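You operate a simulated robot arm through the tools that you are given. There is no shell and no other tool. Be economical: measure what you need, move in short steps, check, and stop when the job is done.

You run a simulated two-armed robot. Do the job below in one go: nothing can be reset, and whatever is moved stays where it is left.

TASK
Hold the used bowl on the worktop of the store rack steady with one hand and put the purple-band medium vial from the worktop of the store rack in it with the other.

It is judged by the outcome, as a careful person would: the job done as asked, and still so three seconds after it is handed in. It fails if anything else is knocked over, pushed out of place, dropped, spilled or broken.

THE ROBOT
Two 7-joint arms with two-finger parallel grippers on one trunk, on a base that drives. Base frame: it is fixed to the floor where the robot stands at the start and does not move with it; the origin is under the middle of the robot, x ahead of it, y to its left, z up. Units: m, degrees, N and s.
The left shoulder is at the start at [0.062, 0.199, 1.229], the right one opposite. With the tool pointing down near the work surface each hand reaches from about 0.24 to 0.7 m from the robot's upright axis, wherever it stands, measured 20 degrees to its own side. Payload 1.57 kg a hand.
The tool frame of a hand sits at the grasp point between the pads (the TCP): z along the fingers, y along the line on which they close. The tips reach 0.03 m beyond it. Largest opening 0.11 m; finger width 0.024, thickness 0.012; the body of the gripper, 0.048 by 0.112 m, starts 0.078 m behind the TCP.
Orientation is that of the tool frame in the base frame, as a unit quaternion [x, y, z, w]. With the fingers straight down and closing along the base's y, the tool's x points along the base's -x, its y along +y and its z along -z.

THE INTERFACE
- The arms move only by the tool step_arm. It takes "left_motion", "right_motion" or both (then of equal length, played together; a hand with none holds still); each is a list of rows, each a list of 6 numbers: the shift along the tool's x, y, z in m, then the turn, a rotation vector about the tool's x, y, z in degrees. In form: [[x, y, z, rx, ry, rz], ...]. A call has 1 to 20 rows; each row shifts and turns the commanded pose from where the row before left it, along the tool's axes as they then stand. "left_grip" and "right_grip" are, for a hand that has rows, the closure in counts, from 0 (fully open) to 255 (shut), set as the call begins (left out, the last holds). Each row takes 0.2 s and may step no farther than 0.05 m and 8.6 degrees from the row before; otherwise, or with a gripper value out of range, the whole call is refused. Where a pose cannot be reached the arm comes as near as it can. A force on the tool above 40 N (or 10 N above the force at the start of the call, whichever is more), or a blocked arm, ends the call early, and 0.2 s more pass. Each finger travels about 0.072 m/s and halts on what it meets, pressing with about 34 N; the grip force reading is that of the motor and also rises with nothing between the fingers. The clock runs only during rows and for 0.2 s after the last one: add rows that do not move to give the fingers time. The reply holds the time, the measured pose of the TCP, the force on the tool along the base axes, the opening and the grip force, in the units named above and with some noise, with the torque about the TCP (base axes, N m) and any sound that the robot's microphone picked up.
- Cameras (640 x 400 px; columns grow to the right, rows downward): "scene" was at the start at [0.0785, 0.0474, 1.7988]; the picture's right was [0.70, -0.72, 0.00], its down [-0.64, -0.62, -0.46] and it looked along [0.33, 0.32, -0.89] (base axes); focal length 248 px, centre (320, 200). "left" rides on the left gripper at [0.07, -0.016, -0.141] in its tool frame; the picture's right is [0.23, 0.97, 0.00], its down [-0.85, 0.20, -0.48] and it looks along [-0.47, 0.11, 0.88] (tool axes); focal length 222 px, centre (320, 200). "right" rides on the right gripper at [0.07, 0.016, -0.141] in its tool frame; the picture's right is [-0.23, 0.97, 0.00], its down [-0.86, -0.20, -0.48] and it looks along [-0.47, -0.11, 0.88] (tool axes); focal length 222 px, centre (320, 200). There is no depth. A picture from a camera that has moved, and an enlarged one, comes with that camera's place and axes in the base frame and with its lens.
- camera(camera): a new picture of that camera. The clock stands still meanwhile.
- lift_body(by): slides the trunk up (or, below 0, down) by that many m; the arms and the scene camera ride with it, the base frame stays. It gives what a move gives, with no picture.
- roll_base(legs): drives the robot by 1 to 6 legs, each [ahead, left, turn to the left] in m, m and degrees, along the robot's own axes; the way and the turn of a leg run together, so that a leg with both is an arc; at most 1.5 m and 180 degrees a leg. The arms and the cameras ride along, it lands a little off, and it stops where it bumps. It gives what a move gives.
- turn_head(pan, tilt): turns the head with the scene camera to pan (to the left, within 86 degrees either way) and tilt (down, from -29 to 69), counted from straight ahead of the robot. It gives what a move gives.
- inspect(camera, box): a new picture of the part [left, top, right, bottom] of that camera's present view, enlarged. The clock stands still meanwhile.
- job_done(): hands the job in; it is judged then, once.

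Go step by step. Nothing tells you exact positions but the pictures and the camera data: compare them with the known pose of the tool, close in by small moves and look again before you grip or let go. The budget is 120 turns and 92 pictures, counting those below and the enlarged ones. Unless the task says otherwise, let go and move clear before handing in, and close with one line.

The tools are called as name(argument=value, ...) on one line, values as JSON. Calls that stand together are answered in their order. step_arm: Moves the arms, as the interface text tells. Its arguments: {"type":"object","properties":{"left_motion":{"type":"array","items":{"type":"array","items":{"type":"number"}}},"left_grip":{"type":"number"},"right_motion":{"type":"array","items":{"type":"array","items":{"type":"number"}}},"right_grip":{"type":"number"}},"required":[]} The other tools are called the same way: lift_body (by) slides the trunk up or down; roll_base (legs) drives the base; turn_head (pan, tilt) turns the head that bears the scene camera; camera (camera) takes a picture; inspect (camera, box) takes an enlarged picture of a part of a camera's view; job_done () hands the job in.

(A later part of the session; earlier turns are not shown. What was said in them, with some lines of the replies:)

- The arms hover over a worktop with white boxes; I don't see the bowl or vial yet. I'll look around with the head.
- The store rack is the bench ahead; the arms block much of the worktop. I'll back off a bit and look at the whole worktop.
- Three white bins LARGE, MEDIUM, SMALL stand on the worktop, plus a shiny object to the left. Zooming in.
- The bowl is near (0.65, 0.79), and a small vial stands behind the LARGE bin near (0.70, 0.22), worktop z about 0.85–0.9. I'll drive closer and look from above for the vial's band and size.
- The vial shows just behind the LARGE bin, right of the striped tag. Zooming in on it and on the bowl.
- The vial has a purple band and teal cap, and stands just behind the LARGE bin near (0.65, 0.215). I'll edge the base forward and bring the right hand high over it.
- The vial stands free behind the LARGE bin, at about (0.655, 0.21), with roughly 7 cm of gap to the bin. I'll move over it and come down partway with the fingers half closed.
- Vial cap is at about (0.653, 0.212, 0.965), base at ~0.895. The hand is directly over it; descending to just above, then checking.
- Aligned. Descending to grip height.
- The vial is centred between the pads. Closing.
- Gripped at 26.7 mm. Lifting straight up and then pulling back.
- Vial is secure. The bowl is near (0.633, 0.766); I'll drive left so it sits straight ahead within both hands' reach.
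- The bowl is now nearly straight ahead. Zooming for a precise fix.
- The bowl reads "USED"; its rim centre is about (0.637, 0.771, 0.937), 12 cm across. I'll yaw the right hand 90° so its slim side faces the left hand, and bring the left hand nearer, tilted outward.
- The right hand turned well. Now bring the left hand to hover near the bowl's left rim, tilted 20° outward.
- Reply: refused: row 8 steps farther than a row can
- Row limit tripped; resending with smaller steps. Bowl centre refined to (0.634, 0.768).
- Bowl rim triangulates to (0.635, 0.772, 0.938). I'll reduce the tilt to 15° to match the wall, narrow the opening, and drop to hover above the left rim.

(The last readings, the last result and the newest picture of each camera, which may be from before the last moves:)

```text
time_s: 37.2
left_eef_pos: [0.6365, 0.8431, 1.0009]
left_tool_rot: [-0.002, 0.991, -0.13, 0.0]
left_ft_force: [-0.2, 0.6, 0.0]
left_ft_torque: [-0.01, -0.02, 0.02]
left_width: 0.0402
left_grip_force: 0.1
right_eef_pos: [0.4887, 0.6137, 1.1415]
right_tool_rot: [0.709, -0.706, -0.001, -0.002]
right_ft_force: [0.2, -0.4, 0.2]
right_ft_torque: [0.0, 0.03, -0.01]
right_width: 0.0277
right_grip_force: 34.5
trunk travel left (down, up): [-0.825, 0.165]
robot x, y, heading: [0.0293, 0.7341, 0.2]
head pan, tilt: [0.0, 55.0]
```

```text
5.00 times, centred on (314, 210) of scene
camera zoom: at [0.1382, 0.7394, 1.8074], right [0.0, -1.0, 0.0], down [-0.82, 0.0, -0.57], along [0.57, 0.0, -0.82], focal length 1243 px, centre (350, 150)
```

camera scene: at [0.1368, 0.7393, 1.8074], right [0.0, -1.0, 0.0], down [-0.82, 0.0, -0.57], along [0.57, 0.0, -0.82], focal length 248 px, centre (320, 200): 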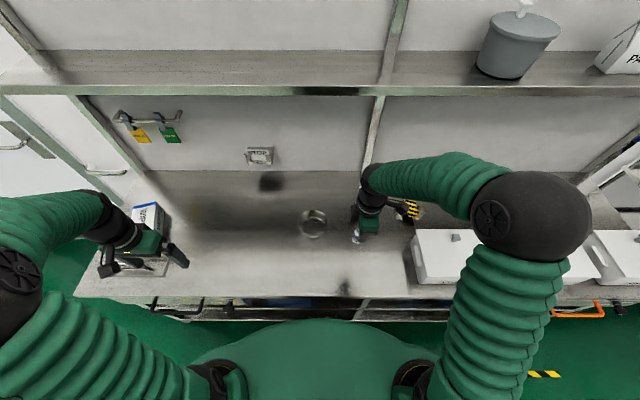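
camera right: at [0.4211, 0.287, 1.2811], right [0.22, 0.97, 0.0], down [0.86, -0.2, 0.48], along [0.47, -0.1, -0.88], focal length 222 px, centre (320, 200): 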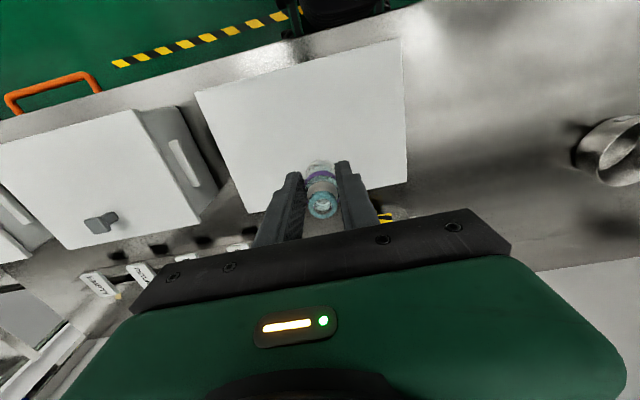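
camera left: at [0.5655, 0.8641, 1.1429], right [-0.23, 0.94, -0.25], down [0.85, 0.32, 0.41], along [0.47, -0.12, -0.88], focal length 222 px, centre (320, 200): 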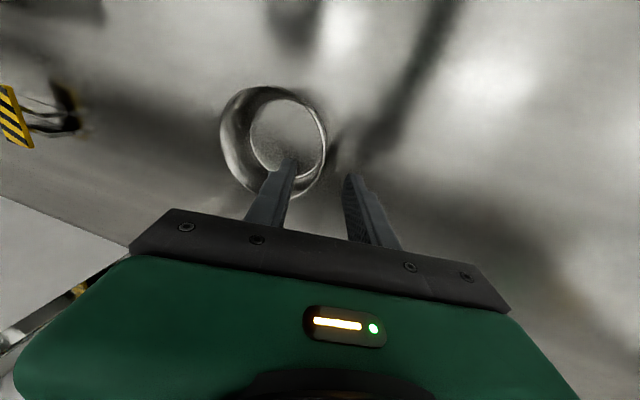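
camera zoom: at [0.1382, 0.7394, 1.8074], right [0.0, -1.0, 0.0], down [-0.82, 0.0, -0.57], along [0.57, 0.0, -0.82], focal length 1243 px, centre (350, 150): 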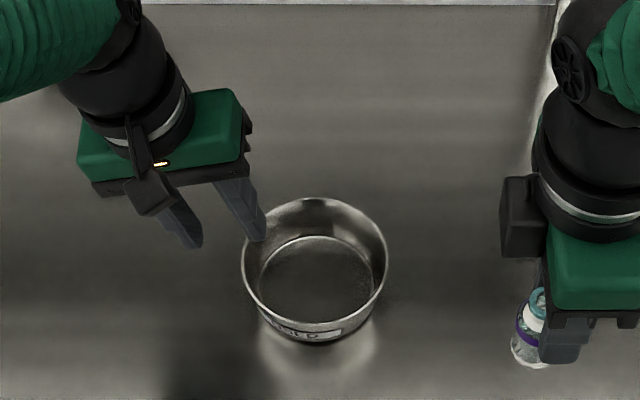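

Aligned well with the left rim (y ≈ 0.83). Lowering most of the way and checking the straddle.

step_arm(left_motion=[[0.003, 0.0005, 0.02, 0, 0, 0], [0, 0.0005, 0.02, 0, 0, 0], [0, 0, 0, 0, 0, 0]])

inspect(camera="left", box=[180, 80, 440, 240])

inspect(camera="scene", box=[250, 170, 378, 250])

```text
time_s: 38.0
left_eef_pos: [0.6322, 0.8325, 0.9624]
left_tool_rot: [-0.001, 0.992, -0.13, 0.0]
left_ft_force: [0.5, -0.2, 0.5]
left_ft_torque: [0.0, -0.01, 0.02]
left_width: 0.0401
left_grip_force: 0.1
right_eef_pos: [0.4878, 0.6135, 1.1399]
right_tool_rot: [0.708, -0.706, -0.001, -0.002]
right_ft_force: [-0.4, 0.3, -0.1]
right_ft_torque: [0.0, 0.04, 0.0]
right_width: 0.0279
right_grip_force: 33.9
trunk travel left (down, up): [-0.825, 0.165]
robot x, y, heading: [0.0304, 0.7394, 0.3]
head pan, tilt: [0.0, 55.0]
```

```text
2.46 times, centred on (310, 160) of left
camera zoom: at [0.5618, 0.8543, 1.1039], right [-0.23, 0.94, -0.25], down [0.85, 0.32, 0.41], along [0.47, -0.12, -0.88], focal length 547 px, centre (345, 298)
```

zoom: 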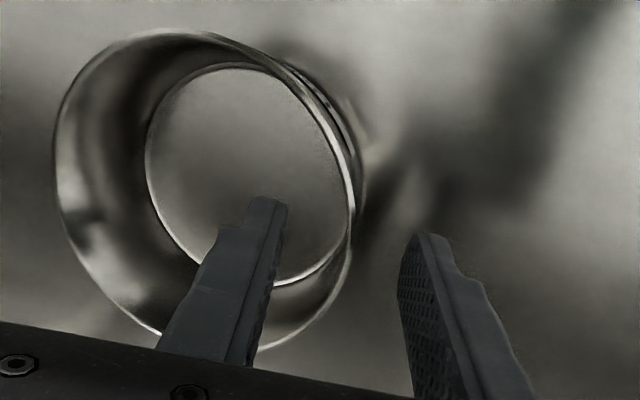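

```text
5.00 times, centred on (314, 210) of scene
camera zoom: at [0.138, 0.7392, 1.8074], right [0.0, -1.0, 0.0], down [-0.82, 0.0, -0.57], along [0.57, 0.0, -0.82], focal length 1243 px, centre (350, 150)
```

zoom: 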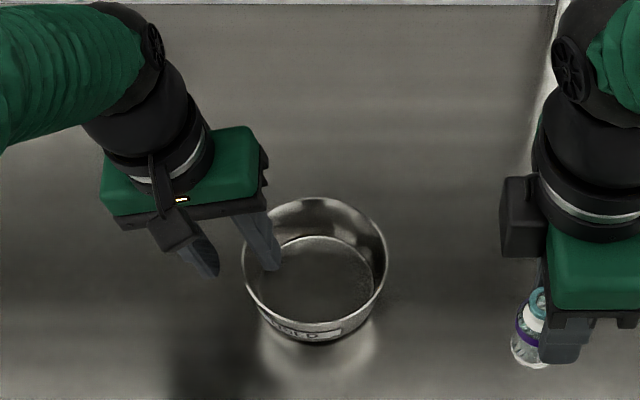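

The fingers straddle the rim cleanly, well centred. Lower the last bit and close gently.

step_arm(left_motion=[[0, 0.001, 0.009, 0, 0, 0], [0, 0.001, 0.009, 0, 0, 0], [0, 0, 0, 0, 0, 0]])

inspect(camera="left", box=[180, 80, 440, 240])

```text
time_s: 38.8
left_eef_pos: [0.6331, 0.8306, 0.9446]
left_tool_rot: [-0.002, 0.992, -0.129, 0.001]
left_ft_force: [0.6, 0.2, -0.1]
left_ft_torque: [-0.01, 0.0, 0.01]
left_width: 0.0399
left_grip_force: 0.0
right_eef_pos: [0.4882, 0.6144, 1.1403]
right_tool_rot: [0.708, -0.706, 0.0, -0.001]
right_ft_force: [0.6, 0.3, -0.4]
right_ft_torque: [0.03, 0.0, -0.01]
right_width: 0.0276
right_grip_force: 33.9
trunk travel left (down, up): [-0.825, 0.165]
robot x, y, heading: [0.03, 0.7378, 0.0]
head pan, tilt: [0.0, 55.0]
```

```text
2.46 times, centred on (310, 160) of left
camera zoom: at [0.5622, 0.8514, 1.0859], right [-0.23, 0.94, -0.25], down [0.85, 0.32, 0.41], along [0.47, -0.12, -0.88], focal length 547 px, centre (345, 298)
```

zoom: 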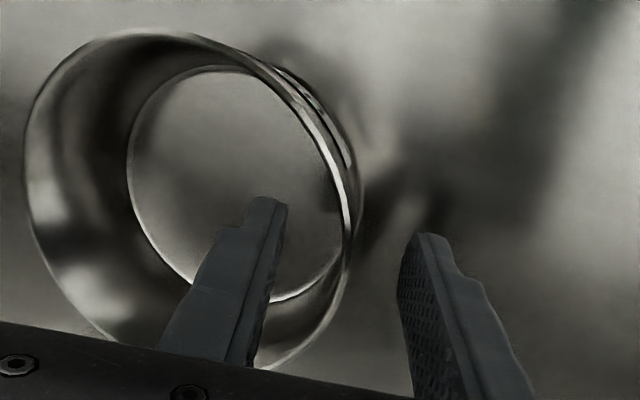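

step_arm(left_motion=[[0, 0, 0, 0, 0, 0], [0, 0, 0, 0, 0, 0], [0, 0, 0, 0, 0, 0], [0, 0, 0, 0, 0, 0]], left_grip=255)

inspect(camera="scene", box=[250, 170, 378, 250])

inspect(camera="left", box=[180, 80, 440, 240])

```text
time_s: 39.8
left_eef_pos: [0.6321, 0.8309, 0.9446]
left_tool_rot: [-0.002, 0.992, -0.13, 0.0]
left_ft_force: [-0.1, 0.0, -1.8]
left_ft_torque: [0.12, 0.03, 0.0]
left_width: 0.0027
left_grip_force: 24.1
right_eef_pos: [0.4887, 0.6131, 1.1401]
right_tool_rot: [0.708, -0.706, -0.001, -0.002]
right_ft_force: [-0.4, 0.0, -1.0]
right_ft_torque: [-0.01, 0.01, -0.02]
right_width: 0.0276
right_grip_force: 34.1
trunk travel left (down, up): [-0.825, 0.165]
robot x, y, heading: [0.0328, 0.7376, 0.0]
head pan, tilt: [0.0, 55.0]
```

```text
5.00 times, centred on (314, 210) of scene
camera zoom: at [0.1389, 0.7394, 1.8073], right [0.0, -1.0, 0.0], down [-0.82, 0.0, -0.57], along [0.57, 0.0, -0.82], focal length 1243 px, centre (350, 150)
```

zoom: 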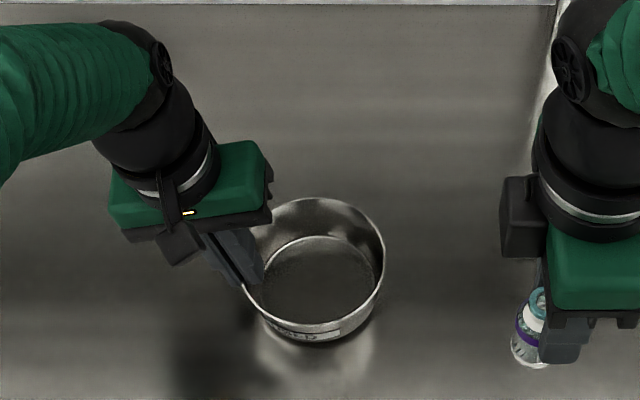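

```text
2.46 times, centred on (310, 160) of left
camera zoom: at [0.5625, 0.8515, 1.0857], right [-0.23, 0.94, -0.25], down [0.85, 0.32, 0.41], along [0.47, -0.12, -0.88], focal length 547 px, centre (345, 298)
```

zoom: 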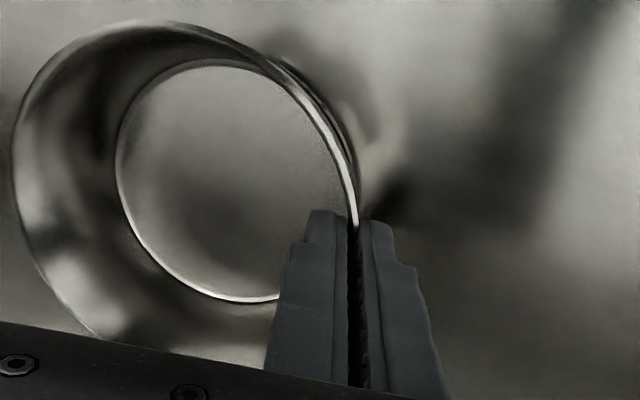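

The left hand holds the rim firmly (2.7 mm wall). Now bring the vial over the bowl, aiming at (0.632, 0.757).

step_arm(right_motion=[[-0.0287, -0.0288, 0, 0, 0, 0], [-0.0287, -0.0288, 0, 0, 0, 0], [-0.0287, -0.0288, 0, 0, 0, 0], [-0.0287, -0.0288, 0, 0, 0, 0], [-0.0287, -0.0288, 0, 0, 0, 0], [0, 0, 0.03, 0, 0, 0], [0, 0, 0.03, 0, 0, 0], [0, 0, 0, 0, 0, 0]])

inspect(camera="scene", box=[250, 160, 378, 250])

camera(camera="right")

camera(camera="left")

```text
time_s: 41.6
left_eef_pos: [0.6333, 0.83, 0.9436]
left_tool_rot: [-0.001, 0.991, -0.13, 0.0]
left_ft_force: [0.7, 0.5, -1.4]
left_ft_torque: [0.09, 0.01, -0.01]
left_width: 0.0027
left_grip_force: 24.0
right_eef_pos: [0.6334, 0.7595, 1.0802]
right_tool_rot: [0.709, -0.705, 0.0, -0.001]
right_ft_force: [-0.3, -0.5, 0.0]
right_ft_torque: [-0.02, -0.02, 0.01]
right_width: 0.0273
right_grip_force: 34.0
trunk travel left (down, up): [-0.825, 0.165]
robot x, y, heading: [0.0304, 0.7407, 0.1]
head pan, tilt: [0.0, 55.0]
```

```text
4.44 times, centred on (314, 205) of scene
camera zoom: at [0.1402, 0.7402, 1.8072], right [0.0, -1.0, 0.0], down [-0.82, 0.0, -0.57], along [0.57, 0.0, -0.82], focal length 1105 px, centre (347, 178)
```

zoom: 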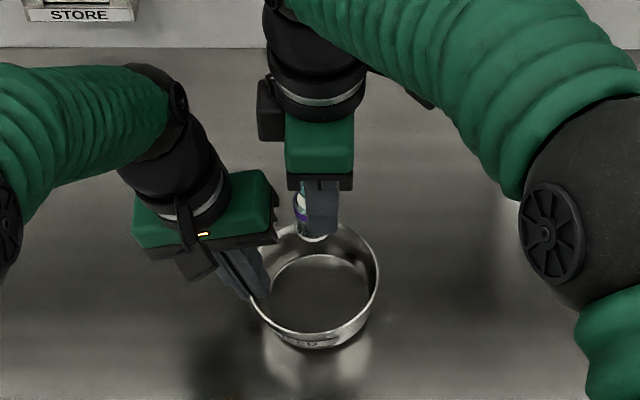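

```text
50 pictures are left
camera right: at [0.6178, 0.6902, 1.2215], right [-0.97, 0.22, 0.0], down [0.2, 0.85, 0.48], along [0.11, 0.47, -0.88], focal length 222 px, centre (320, 200)
```

right: 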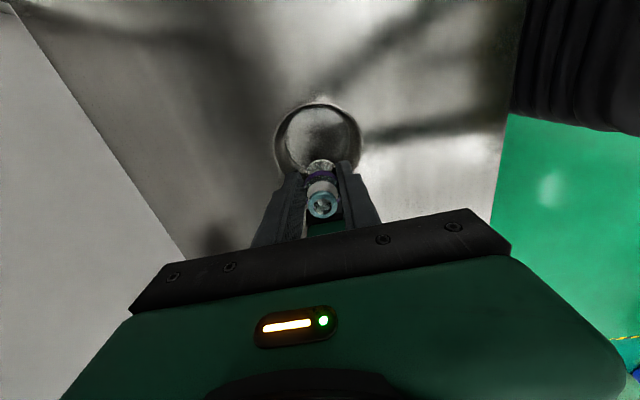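

```text
49 pictures are left
camera left: at [0.5627, 0.852, 1.0854], right [-0.23, 0.94, -0.25], down [0.85, 0.32, 0.41], along [0.47, -0.12, -0.88], focal length 222 px, centre (320, 200)
```

left: 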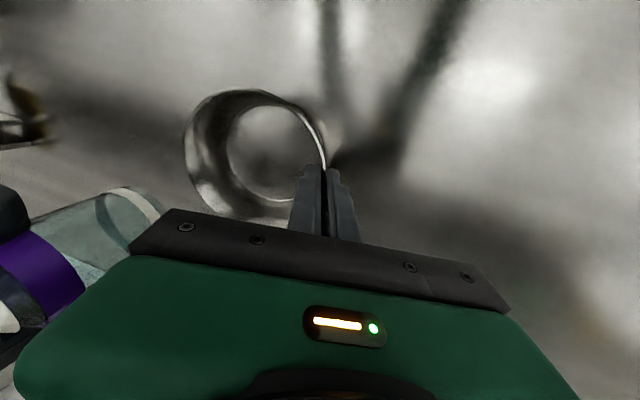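

Vial is right over the bowl. Shift slightly away from the left hand and lower until the vial bottom is inside the rim, then check.

step_arm(right_motion=[[0.0055, 0, 0.02, 0, 0, 0], [0, 0, 0.03, 0, 0, 0], [0, 0, 0.03, 0, 0, 0], [0, 0, 0.025, 0, 0, 0], [0, 0, 0, 0, 0, 0]])

inspect(camera="scene", box=[250, 160, 378, 250])

inspect(camera="right", box=[200, 80, 440, 230])

inspect(camera="left", box=[120, 60, 400, 240])

```text
time_s: 42.8
left_eef_pos: [0.6328, 0.831, 0.9449]
left_tool_rot: [-0.001, 0.992, -0.13, 0.001]
left_ft_force: [-0.1, 0.0, -1.6]
left_ft_torque: [0.1, 0.02, 0.04]
left_width: 0.0029
left_grip_force: 23.6
right_eef_pos: [0.6348, 0.7532, 0.9738]
right_tool_rot: [0.708, -0.706, -0.001, -0.001]
right_ft_force: [0.4, -0.9, 0.1]
right_ft_torque: [0.01, 0.02, 0.02]
right_width: 0.0275
right_grip_force: 34.1
trunk travel left (down, up): [-0.825, 0.165]
robot x, y, heading: [0.033, 0.7398, 0.4]
head pan, tilt: [0.0, 55.0]
```

```text
4.44 times, centred on (314, 205) of scene
camera zoom: at [0.14, 0.7405, 1.8072], right [0.0, -1.0, 0.0], down [-0.82, 0.0, -0.57], along [0.57, 0.0, -0.82], focal length 1105 px, centre (347, 178)
```

zoom: 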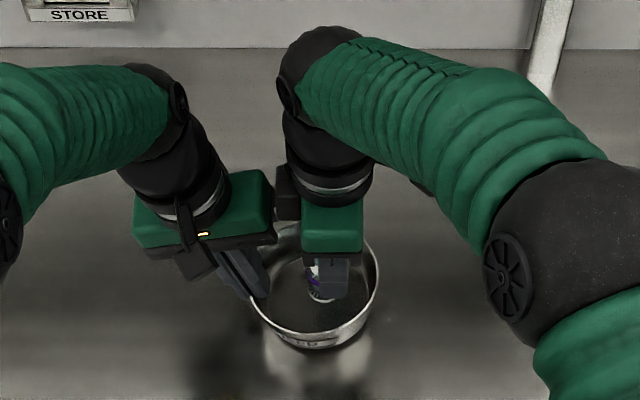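

```text
2.67 times, centred on (320, 155) of right
camera zoom: at [0.6175, 0.6828, 1.1158], right [-0.97, 0.22, 0.0], down [0.2, 0.85, 0.48], along [0.11, 0.47, -0.88], focal length 592 px, centre (320, 320)
```

zoom: 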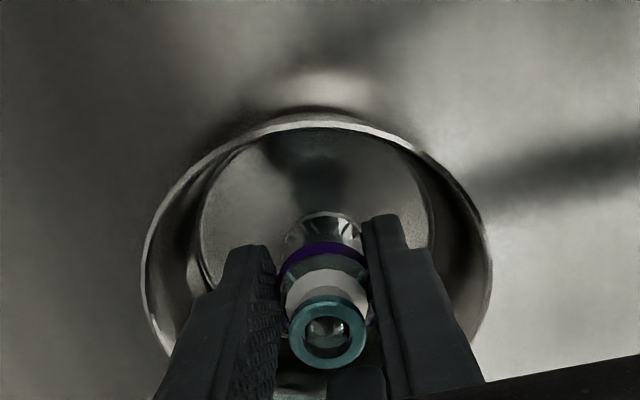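

```text
2.22 times, centred on (260, 150) of left
camera zoom: at [0.5626, 0.8522, 1.0855], right [-0.23, 0.94, -0.25], down [0.85, 0.32, 0.41], along [0.47, -0.12, -0.88], focal length 494 px, centre (453, 311)
```

zoom: 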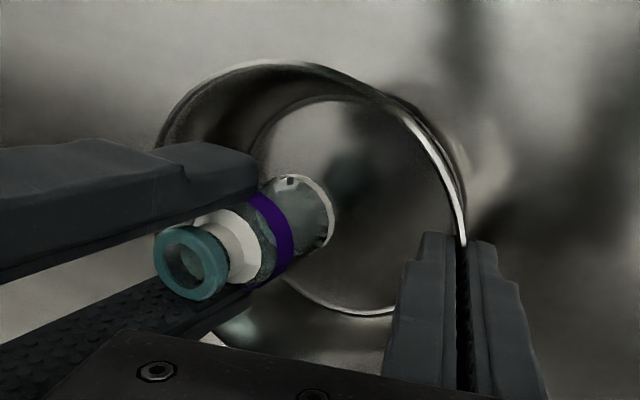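

Vial is inside the rim and clear of the left fingers. Lowering toward the floor of the bowl.

step_arm(right_motion=[[0, 0, 0.01, 0, 0, 0], [0, 0, 0.01, 0, 0, 0], [0, 0, 0.005, 0, 0, 0], [0, 0, 0, 0, 0, 0]])

inspect(camera="scene", box=[280, 200, 360, 250])

inspect(camera="left", box=[120, 60, 400, 240])

```text
time_s: 43.8
left_eef_pos: [0.6329, 0.8325, 0.9434]
left_tool_rot: [-0.001, 0.992, -0.128, 0.0]
left_ft_force: [-1.0, 7.4, -5.3]
left_ft_torque: [-0.47, -0.13, -0.07]
left_width: 0.0025
left_grip_force: 23.4
right_eef_pos: [0.6338, 0.7532, 0.9506]
right_tool_rot: [0.708, -0.706, 0.0, -0.002]
right_ft_force: [1.6, -7.3, 2.7]
right_ft_torque: [0.74, 0.09, -0.07]
right_width: 0.0275
right_grip_force: 34.0
trunk travel left (down, up): [-0.825, 0.165]
robot x, y, heading: [0.0308, 0.736, -0.2]
head pan, tilt: [0.0, 55.0]
```

```text
8.00 times, centred on (320, 225) of scene
camera zoom: at [0.14, 0.7406, 1.8072], right [0.0, -1.0, 0.0], down [-0.82, 0.0, -0.57], along [0.57, 0.0, -0.82], focal length 1988 px, centre (320, 0)
```

zoom: 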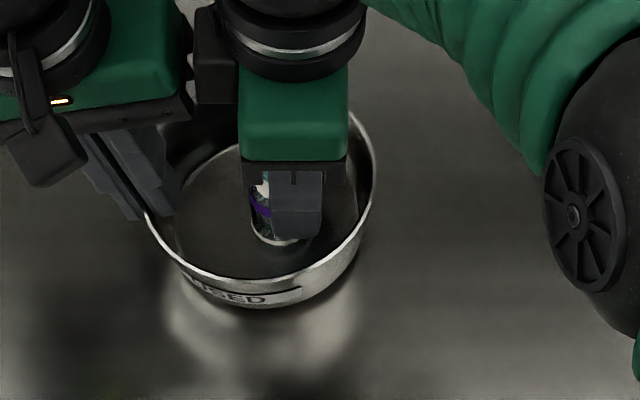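

```text
2.22 times, centred on (260, 150) of left
camera zoom: at [0.5626, 0.8529, 1.0852], right [-0.23, 0.94, -0.25], down [0.85, 0.32, 0.41], along [0.47, -0.12, -0.88], focal length 494 px, centre (453, 311)
```

zoom: 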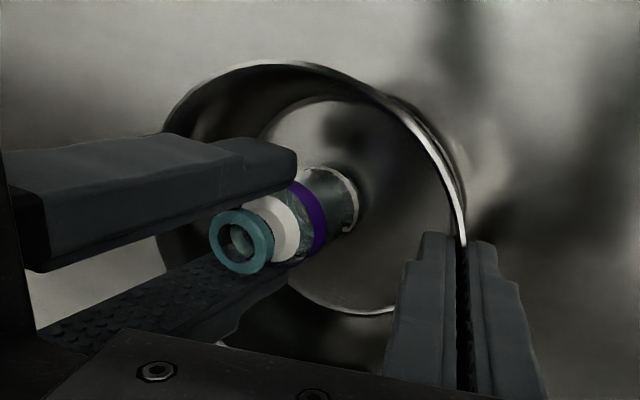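

There's a 7 N side force: the right hand's housing is touching the left hand. I'll back up a touch, shift the right hand 12 mm away and lower again.

step_arm(right_motion=[[0.004, 0, -0.008, 0, 0, 0], [0.008, 0, 0, 0, 0, 0], [0, 0, 0, 0, 0, 0]])

step_arm(right_motion=[[0, 0, 0.006, 0, 0, 0], [0, 0, 0.004, 0, 0, 0], [0, 0, 0, 0, 0, 0]])

inspect(camera="scene", box=[280, 190, 360, 240])

inspect(camera="left", box=[120, 60, 400, 240])

inspect(camera="right", box=[200, 80, 440, 230])

```text
time_s: 44.6
left_eef_pos: [0.6326, 0.8297, 0.944]
left_tool_rot: [-0.001, 0.992, -0.129, 0.0]
left_ft_force: [0.1, -0.9, -2.4]
left_ft_torque: [0.11, 0.02, 0.02]
left_width: 0.0024
left_grip_force: 24.1
right_eef_pos: [0.635, 0.7424, 0.9592]
right_tool_rot: [0.708, -0.706, -0.001, -0.002]
right_ft_force: [0.1, -0.1, -0.8]
right_ft_torque: [0.0, -0.01, 0.01]
right_width: 0.0277
right_grip_force: 34.2
trunk travel left (down, up): [-0.825, 0.165]
robot x, y, heading: [0.0324, 0.7385, 0.3]
head pan, tilt: [0.0, 55.0]
```

```text
time_s: 45.4
left_eef_pos: [0.6325, 0.8294, 0.9441]
left_tool_rot: [-0.002, 0.992, -0.13, 0.0]
left_ft_force: [0.7, -1.7, -5.0]
left_ft_torque: [0.37, 0.0, 0.01]
left_width: 0.0029
left_grip_force: 23.9
right_eef_pos: [0.6342, 0.7419, 0.9489]
right_tool_rot: [0.708, -0.706, 0.0, -0.002]
right_ft_force: [0.0, 1.4, 3.7]
right_ft_torque: [0.08, 0.03, -0.02]
right_width: 0.0277
right_grip_force: 33.9
trunk travel left (down, up): [-0.825, 0.165]
robot x, y, heading: [0.0302, 0.7364, 0.1]
head pan, tilt: [0.0, 55.0]
```

```text
8.00 times, centred on (320, 215) of scene
camera zoom: at [0.1397, 0.7404, 1.8073], right [0.0, -1.0, 0.0], down [-0.82, 0.0, -0.57], along [0.57, 0.0, -0.82], focal length 1988 px, centre (320, 80)
```

zoom: 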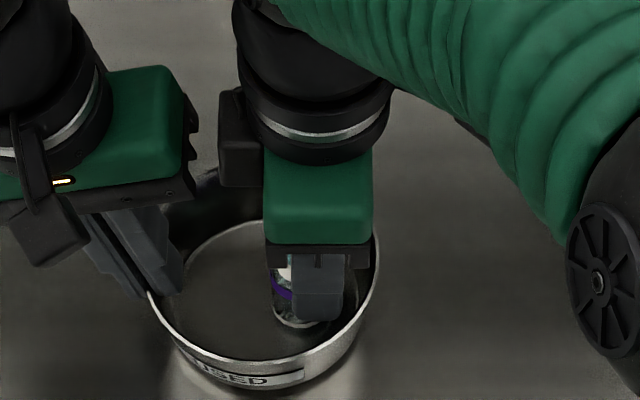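

```text
2.22 times, centred on (260, 150) of left
camera zoom: at [0.5624, 0.8519, 1.0855], right [-0.23, 0.94, -0.25], down [0.85, 0.32, 0.41], along [0.47, -0.12, -0.88], focal length 494 px, centre (453, 311)
```

zoom: 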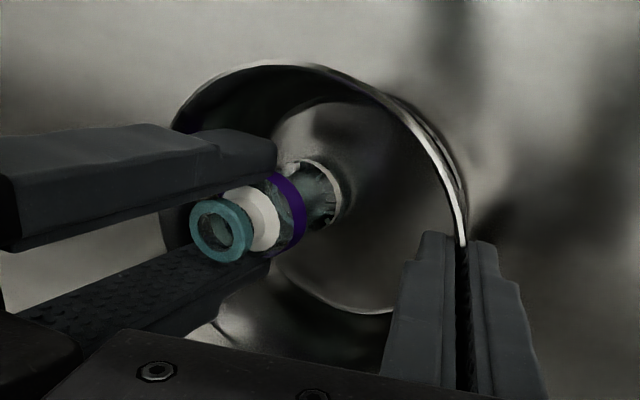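

```text
2.67 times, centred on (320, 155) of right
camera zoom: at [0.6181, 0.6723, 1.0893], right [-0.97, 0.22, 0.0], down [0.2, 0.85, 0.48], along [0.11, 0.47, -0.88], focal length 592 px, centre (320, 320)
```

zoom: 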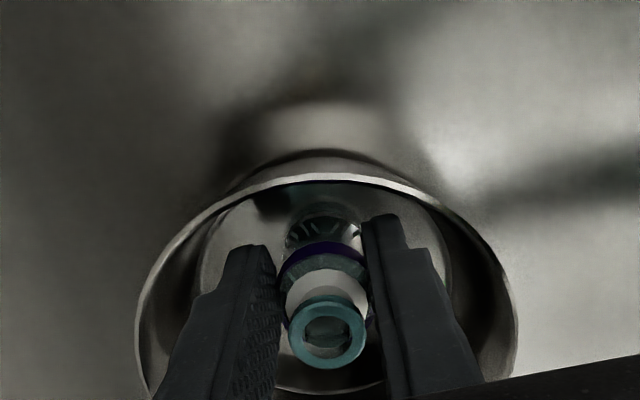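

The vial now rests on the bowl's floor (about 4 N upward, nothing sideways). Opening a little to release it.

step_arm(right_motion=[[0, 0, 0, 0, 0, 0], [0, 0, 0, 0, 0, 0], [0, 0, 0, 0, 0, 0]], right_grip=167)

inspect(camera="left", box=[120, 60, 400, 240])

inspect(camera="right", box=[200, 80, 440, 230])

```text
time_s: 46.2
left_eef_pos: [0.6326, 0.831, 0.9447]
left_tool_rot: [-0.002, 0.992, -0.13, 0.0]
left_ft_force: [-2.7, -1.1, -3.7]
left_ft_torque: [0.26, 0.02, -0.25]
left_width: 0.0028
left_grip_force: 24.2
right_eef_pos: [0.6335, 0.7425, 0.948]
right_tool_rot: [0.709, -0.705, 0.0, -0.002]
right_ft_force: [2.7, 1.7, 1.6]
right_ft_torque: [-0.03, -0.05, 0.0]
right_width: 0.0354
right_grip_force: 0.1
trunk travel left (down, up): [-0.825, 0.165]
robot x, y, heading: [0.0339, 0.74, 0.0]
head pan, tilt: [0.0, 55.0]
```

```text
2.22 times, centred on (260, 150) of left
camera zoom: at [0.5625, 0.8521, 1.0855], right [-0.23, 0.94, -0.25], down [0.85, 0.32, 0.41], along [0.47, -0.12, -0.88], focal length 494 px, centre (453, 311)
```

zoom: 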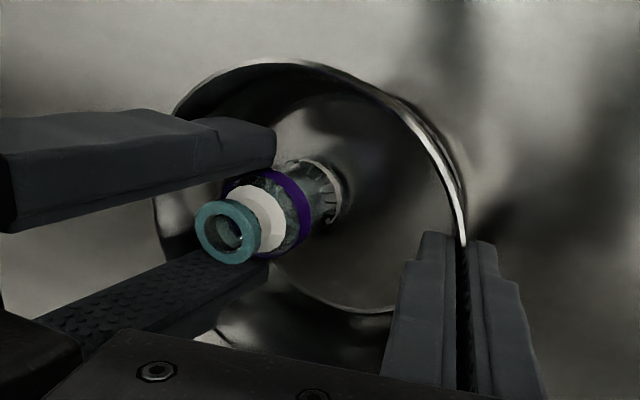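

```text
2.67 times, centred on (320, 155) of right
camera zoom: at [0.6182, 0.6721, 1.0892], right [-0.97, 0.22, 0.0], down [0.2, 0.85, 0.48], along [0.11, 0.47, -0.88], focal length 592 px, centre (320, 320)
```

zoom: 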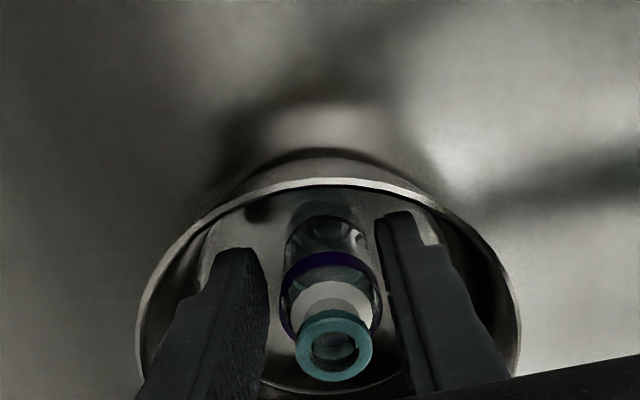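

Released and standing. One finger lightly touches the bowl wall, so I raise straight up, slowly at first.

step_arm(right_motion=[[0, 0, -0.01, 0, 0, 0], [0, 0, -0.015, 0, 0, 0], [0, 0, -0.02, 0, 0, 0], [0, 0, -0.03, 0, 0, 0], [0, 0, -0.03, 0, 0, 0], [0, 0, -0.03, 0, 0, 0], [0.02, 0, -0.03, 0, 0, 0], [0.03, 0.02, 0, 0, 0, 0], [0.03, 0.02, 0, 0, 0, 0], [0.03, 0.03, 0, 0, 0, 0], [0, 0, 0, 0, 0, 0]])

inspect(camera="scene", box=[250, 170, 378, 250])

inspect(camera="left", box=[120, 60, 400, 240])

```text
time_s: 48.6
left_eef_pos: [0.6336, 0.8311, 0.9439]
left_tool_rot: [-0.001, 0.992, -0.129, 0.001]
left_ft_force: [-0.8, 0.5, -1.5]
left_ft_torque: [0.12, 0.03, 0.01]
left_width: 0.0025
left_grip_force: 23.8
right_eef_pos: [0.5649, 0.6306, 1.1132]
right_tool_rot: [0.709, -0.706, -0.001, -0.002]
right_ft_force: [0.3, 0.4, -0.1]
right_ft_torque: [-0.01, -0.03, -0.01]
right_width: 0.0381
right_grip_force: 0.1
trunk travel left (down, up): [-0.825, 0.165]
robot x, y, heading: [0.0313, 0.7371, 0.1]
head pan, tilt: [0.0, 55.0]
```

```text
5.00 times, centred on (314, 210) of scene
camera zoom: at [0.1392, 0.7391, 1.8073], right [0.0, -1.0, 0.0], down [-0.82, 0.0, -0.57], along [0.57, 0.0, -0.82], focal length 1243 px, centre (350, 150)
```

zoom: 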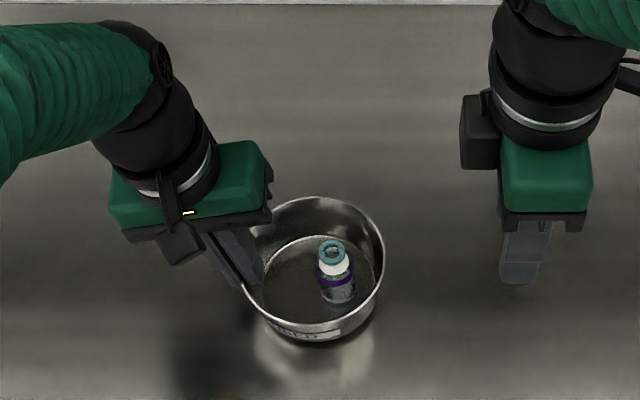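

```text
2.22 times, centred on (260, 150) of left
camera zoom: at [0.5627, 0.8514, 1.0856], right [-0.23, 0.94, -0.25], down [0.85, 0.32, 0.41], along [0.47, -0.12, -0.88], focal length 494 px, centre (453, 311)
```

zoom: 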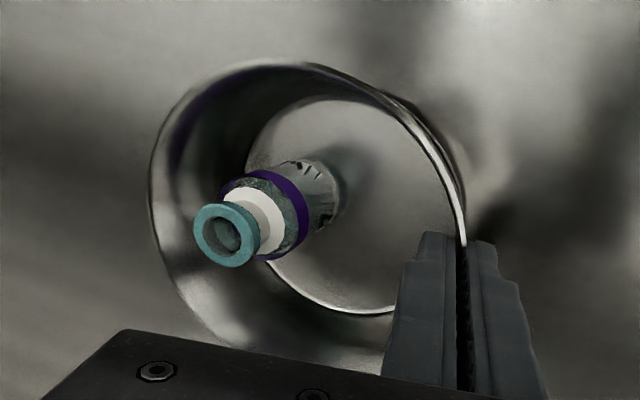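

The vial stands upright in the bowl. Now release the bowl and withdraw the left hand along its tilt.

step_arm(left_motion=[[0, 0, 0, 0, 0, 0], [0, 0, 0, 0, 0, 0], [0, 0, 0, 0, 0, 0]], left_grip=170)

step_arm(left_motion=[[0, 0, -0.01, 0, 0, 0], [0, 0, -0.015, 0, 0, 0], [0, 0, -0.03, 0, 0, 0], [0, 0, -0.04, 0, 0, 0], [0, 0, -0.04, 0, 0, 0], [0, 0.03, -0.03, 0, 0, 0], [0.03, 0.03, 0, 0, 0, 0], [0.03, 0.03, 0, 0, 0, 0], [0, 0, 0, 0, 0, 0]])

inspect(camera="scene", box=[250, 170, 378, 250])

camera(camera="scene")

```text
time_s: 49.4
left_eef_pos: [0.6324, 0.8298, 0.9436]
left_tool_rot: [-0.002, 0.992, -0.129, 0.0]
left_ft_force: [0.8, 0.2, 0.9]
left_ft_torque: [0.0, -0.02, 0.01]
left_width: 0.0367
left_grip_force: 0.0
right_eef_pos: [0.5649, 0.6286, 1.1131]
right_tool_rot: [0.708, -0.706, -0.001, -0.003]
right_ft_force: [0.0, -0.5, 0.2]
right_ft_torque: [-0.01, -0.03, 0.02]
right_width: 0.0379
right_grip_force: 0.2
trunk travel left (down, up): [-0.825, 0.165]
robot x, y, heading: [0.0305, 0.7372, 0.3]
head pan, tilt: [0.0, 55.0]
```

```text
time_s: 51.4
left_eef_pos: [0.5701, 0.9603, 1.0814]
left_tool_rot: [-0.003, 0.991, -0.13, 0.0]
left_ft_force: [0.1, -0.6, -1.0]
left_ft_torque: [0.0, 0.02, -0.02]
left_width: 0.0366
left_grip_force: 0.0
right_eef_pos: [0.5648, 0.6312, 1.1128]
right_tool_rot: [0.708, -0.706, 0.0, -0.001]
right_ft_force: [-0.5, -0.2, 0.8]
right_ft_torque: [0.0, -0.02, 0.0]
right_width: 0.0377
right_grip_force: 0.2
trunk travel left (down, up): [-0.825, 0.165]
robot x, y, heading: [0.0332, 0.7408, 0.1]
head pan, tilt: [0.0, 55.0]
```

```text
5.00 times, centred on (314, 210) of scene
camera zoom: at [0.1388, 0.7408, 1.8073], right [0.0, -1.0, 0.0], down [-0.82, 0.0, -0.57], along [0.57, 0.0, -0.82], focal length 1243 px, centre (350, 150)
```

zoom: 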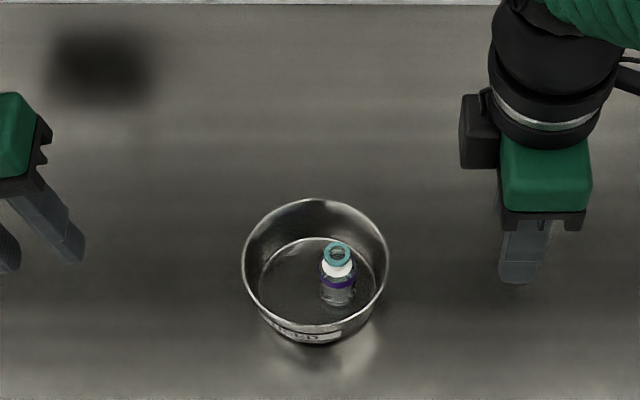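

```text
35 pictures are left
camera scene: at [0.1388, 0.7408, 1.8073], right [0.0, -1.0, 0.0], down [-0.82, 0.0, -0.57], along [0.57, 0.0, -0.82], focal length 248 px, centre (320, 200)
```

scene: 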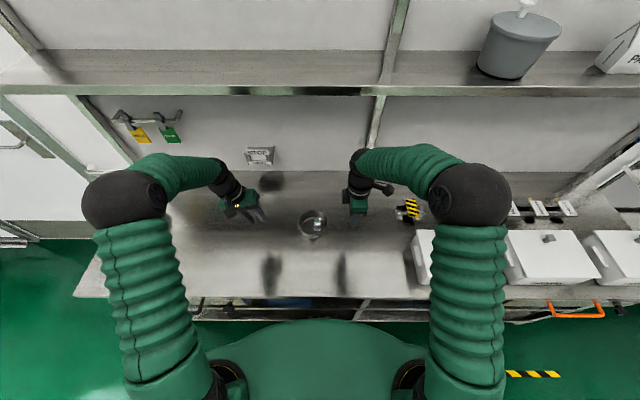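

The vial stands in the used bowl, the bowl is where it was, both hands are clear, and nothing else has been disturbed. Handing in.

job_done()

```text
The job is handed in.
```

The purple-band medium vial is standing upright in the used bowl on the store rack's worktop. I held the bowl's rim with the left hand while the right hand placed the vial, then let go and moved both hands clear.
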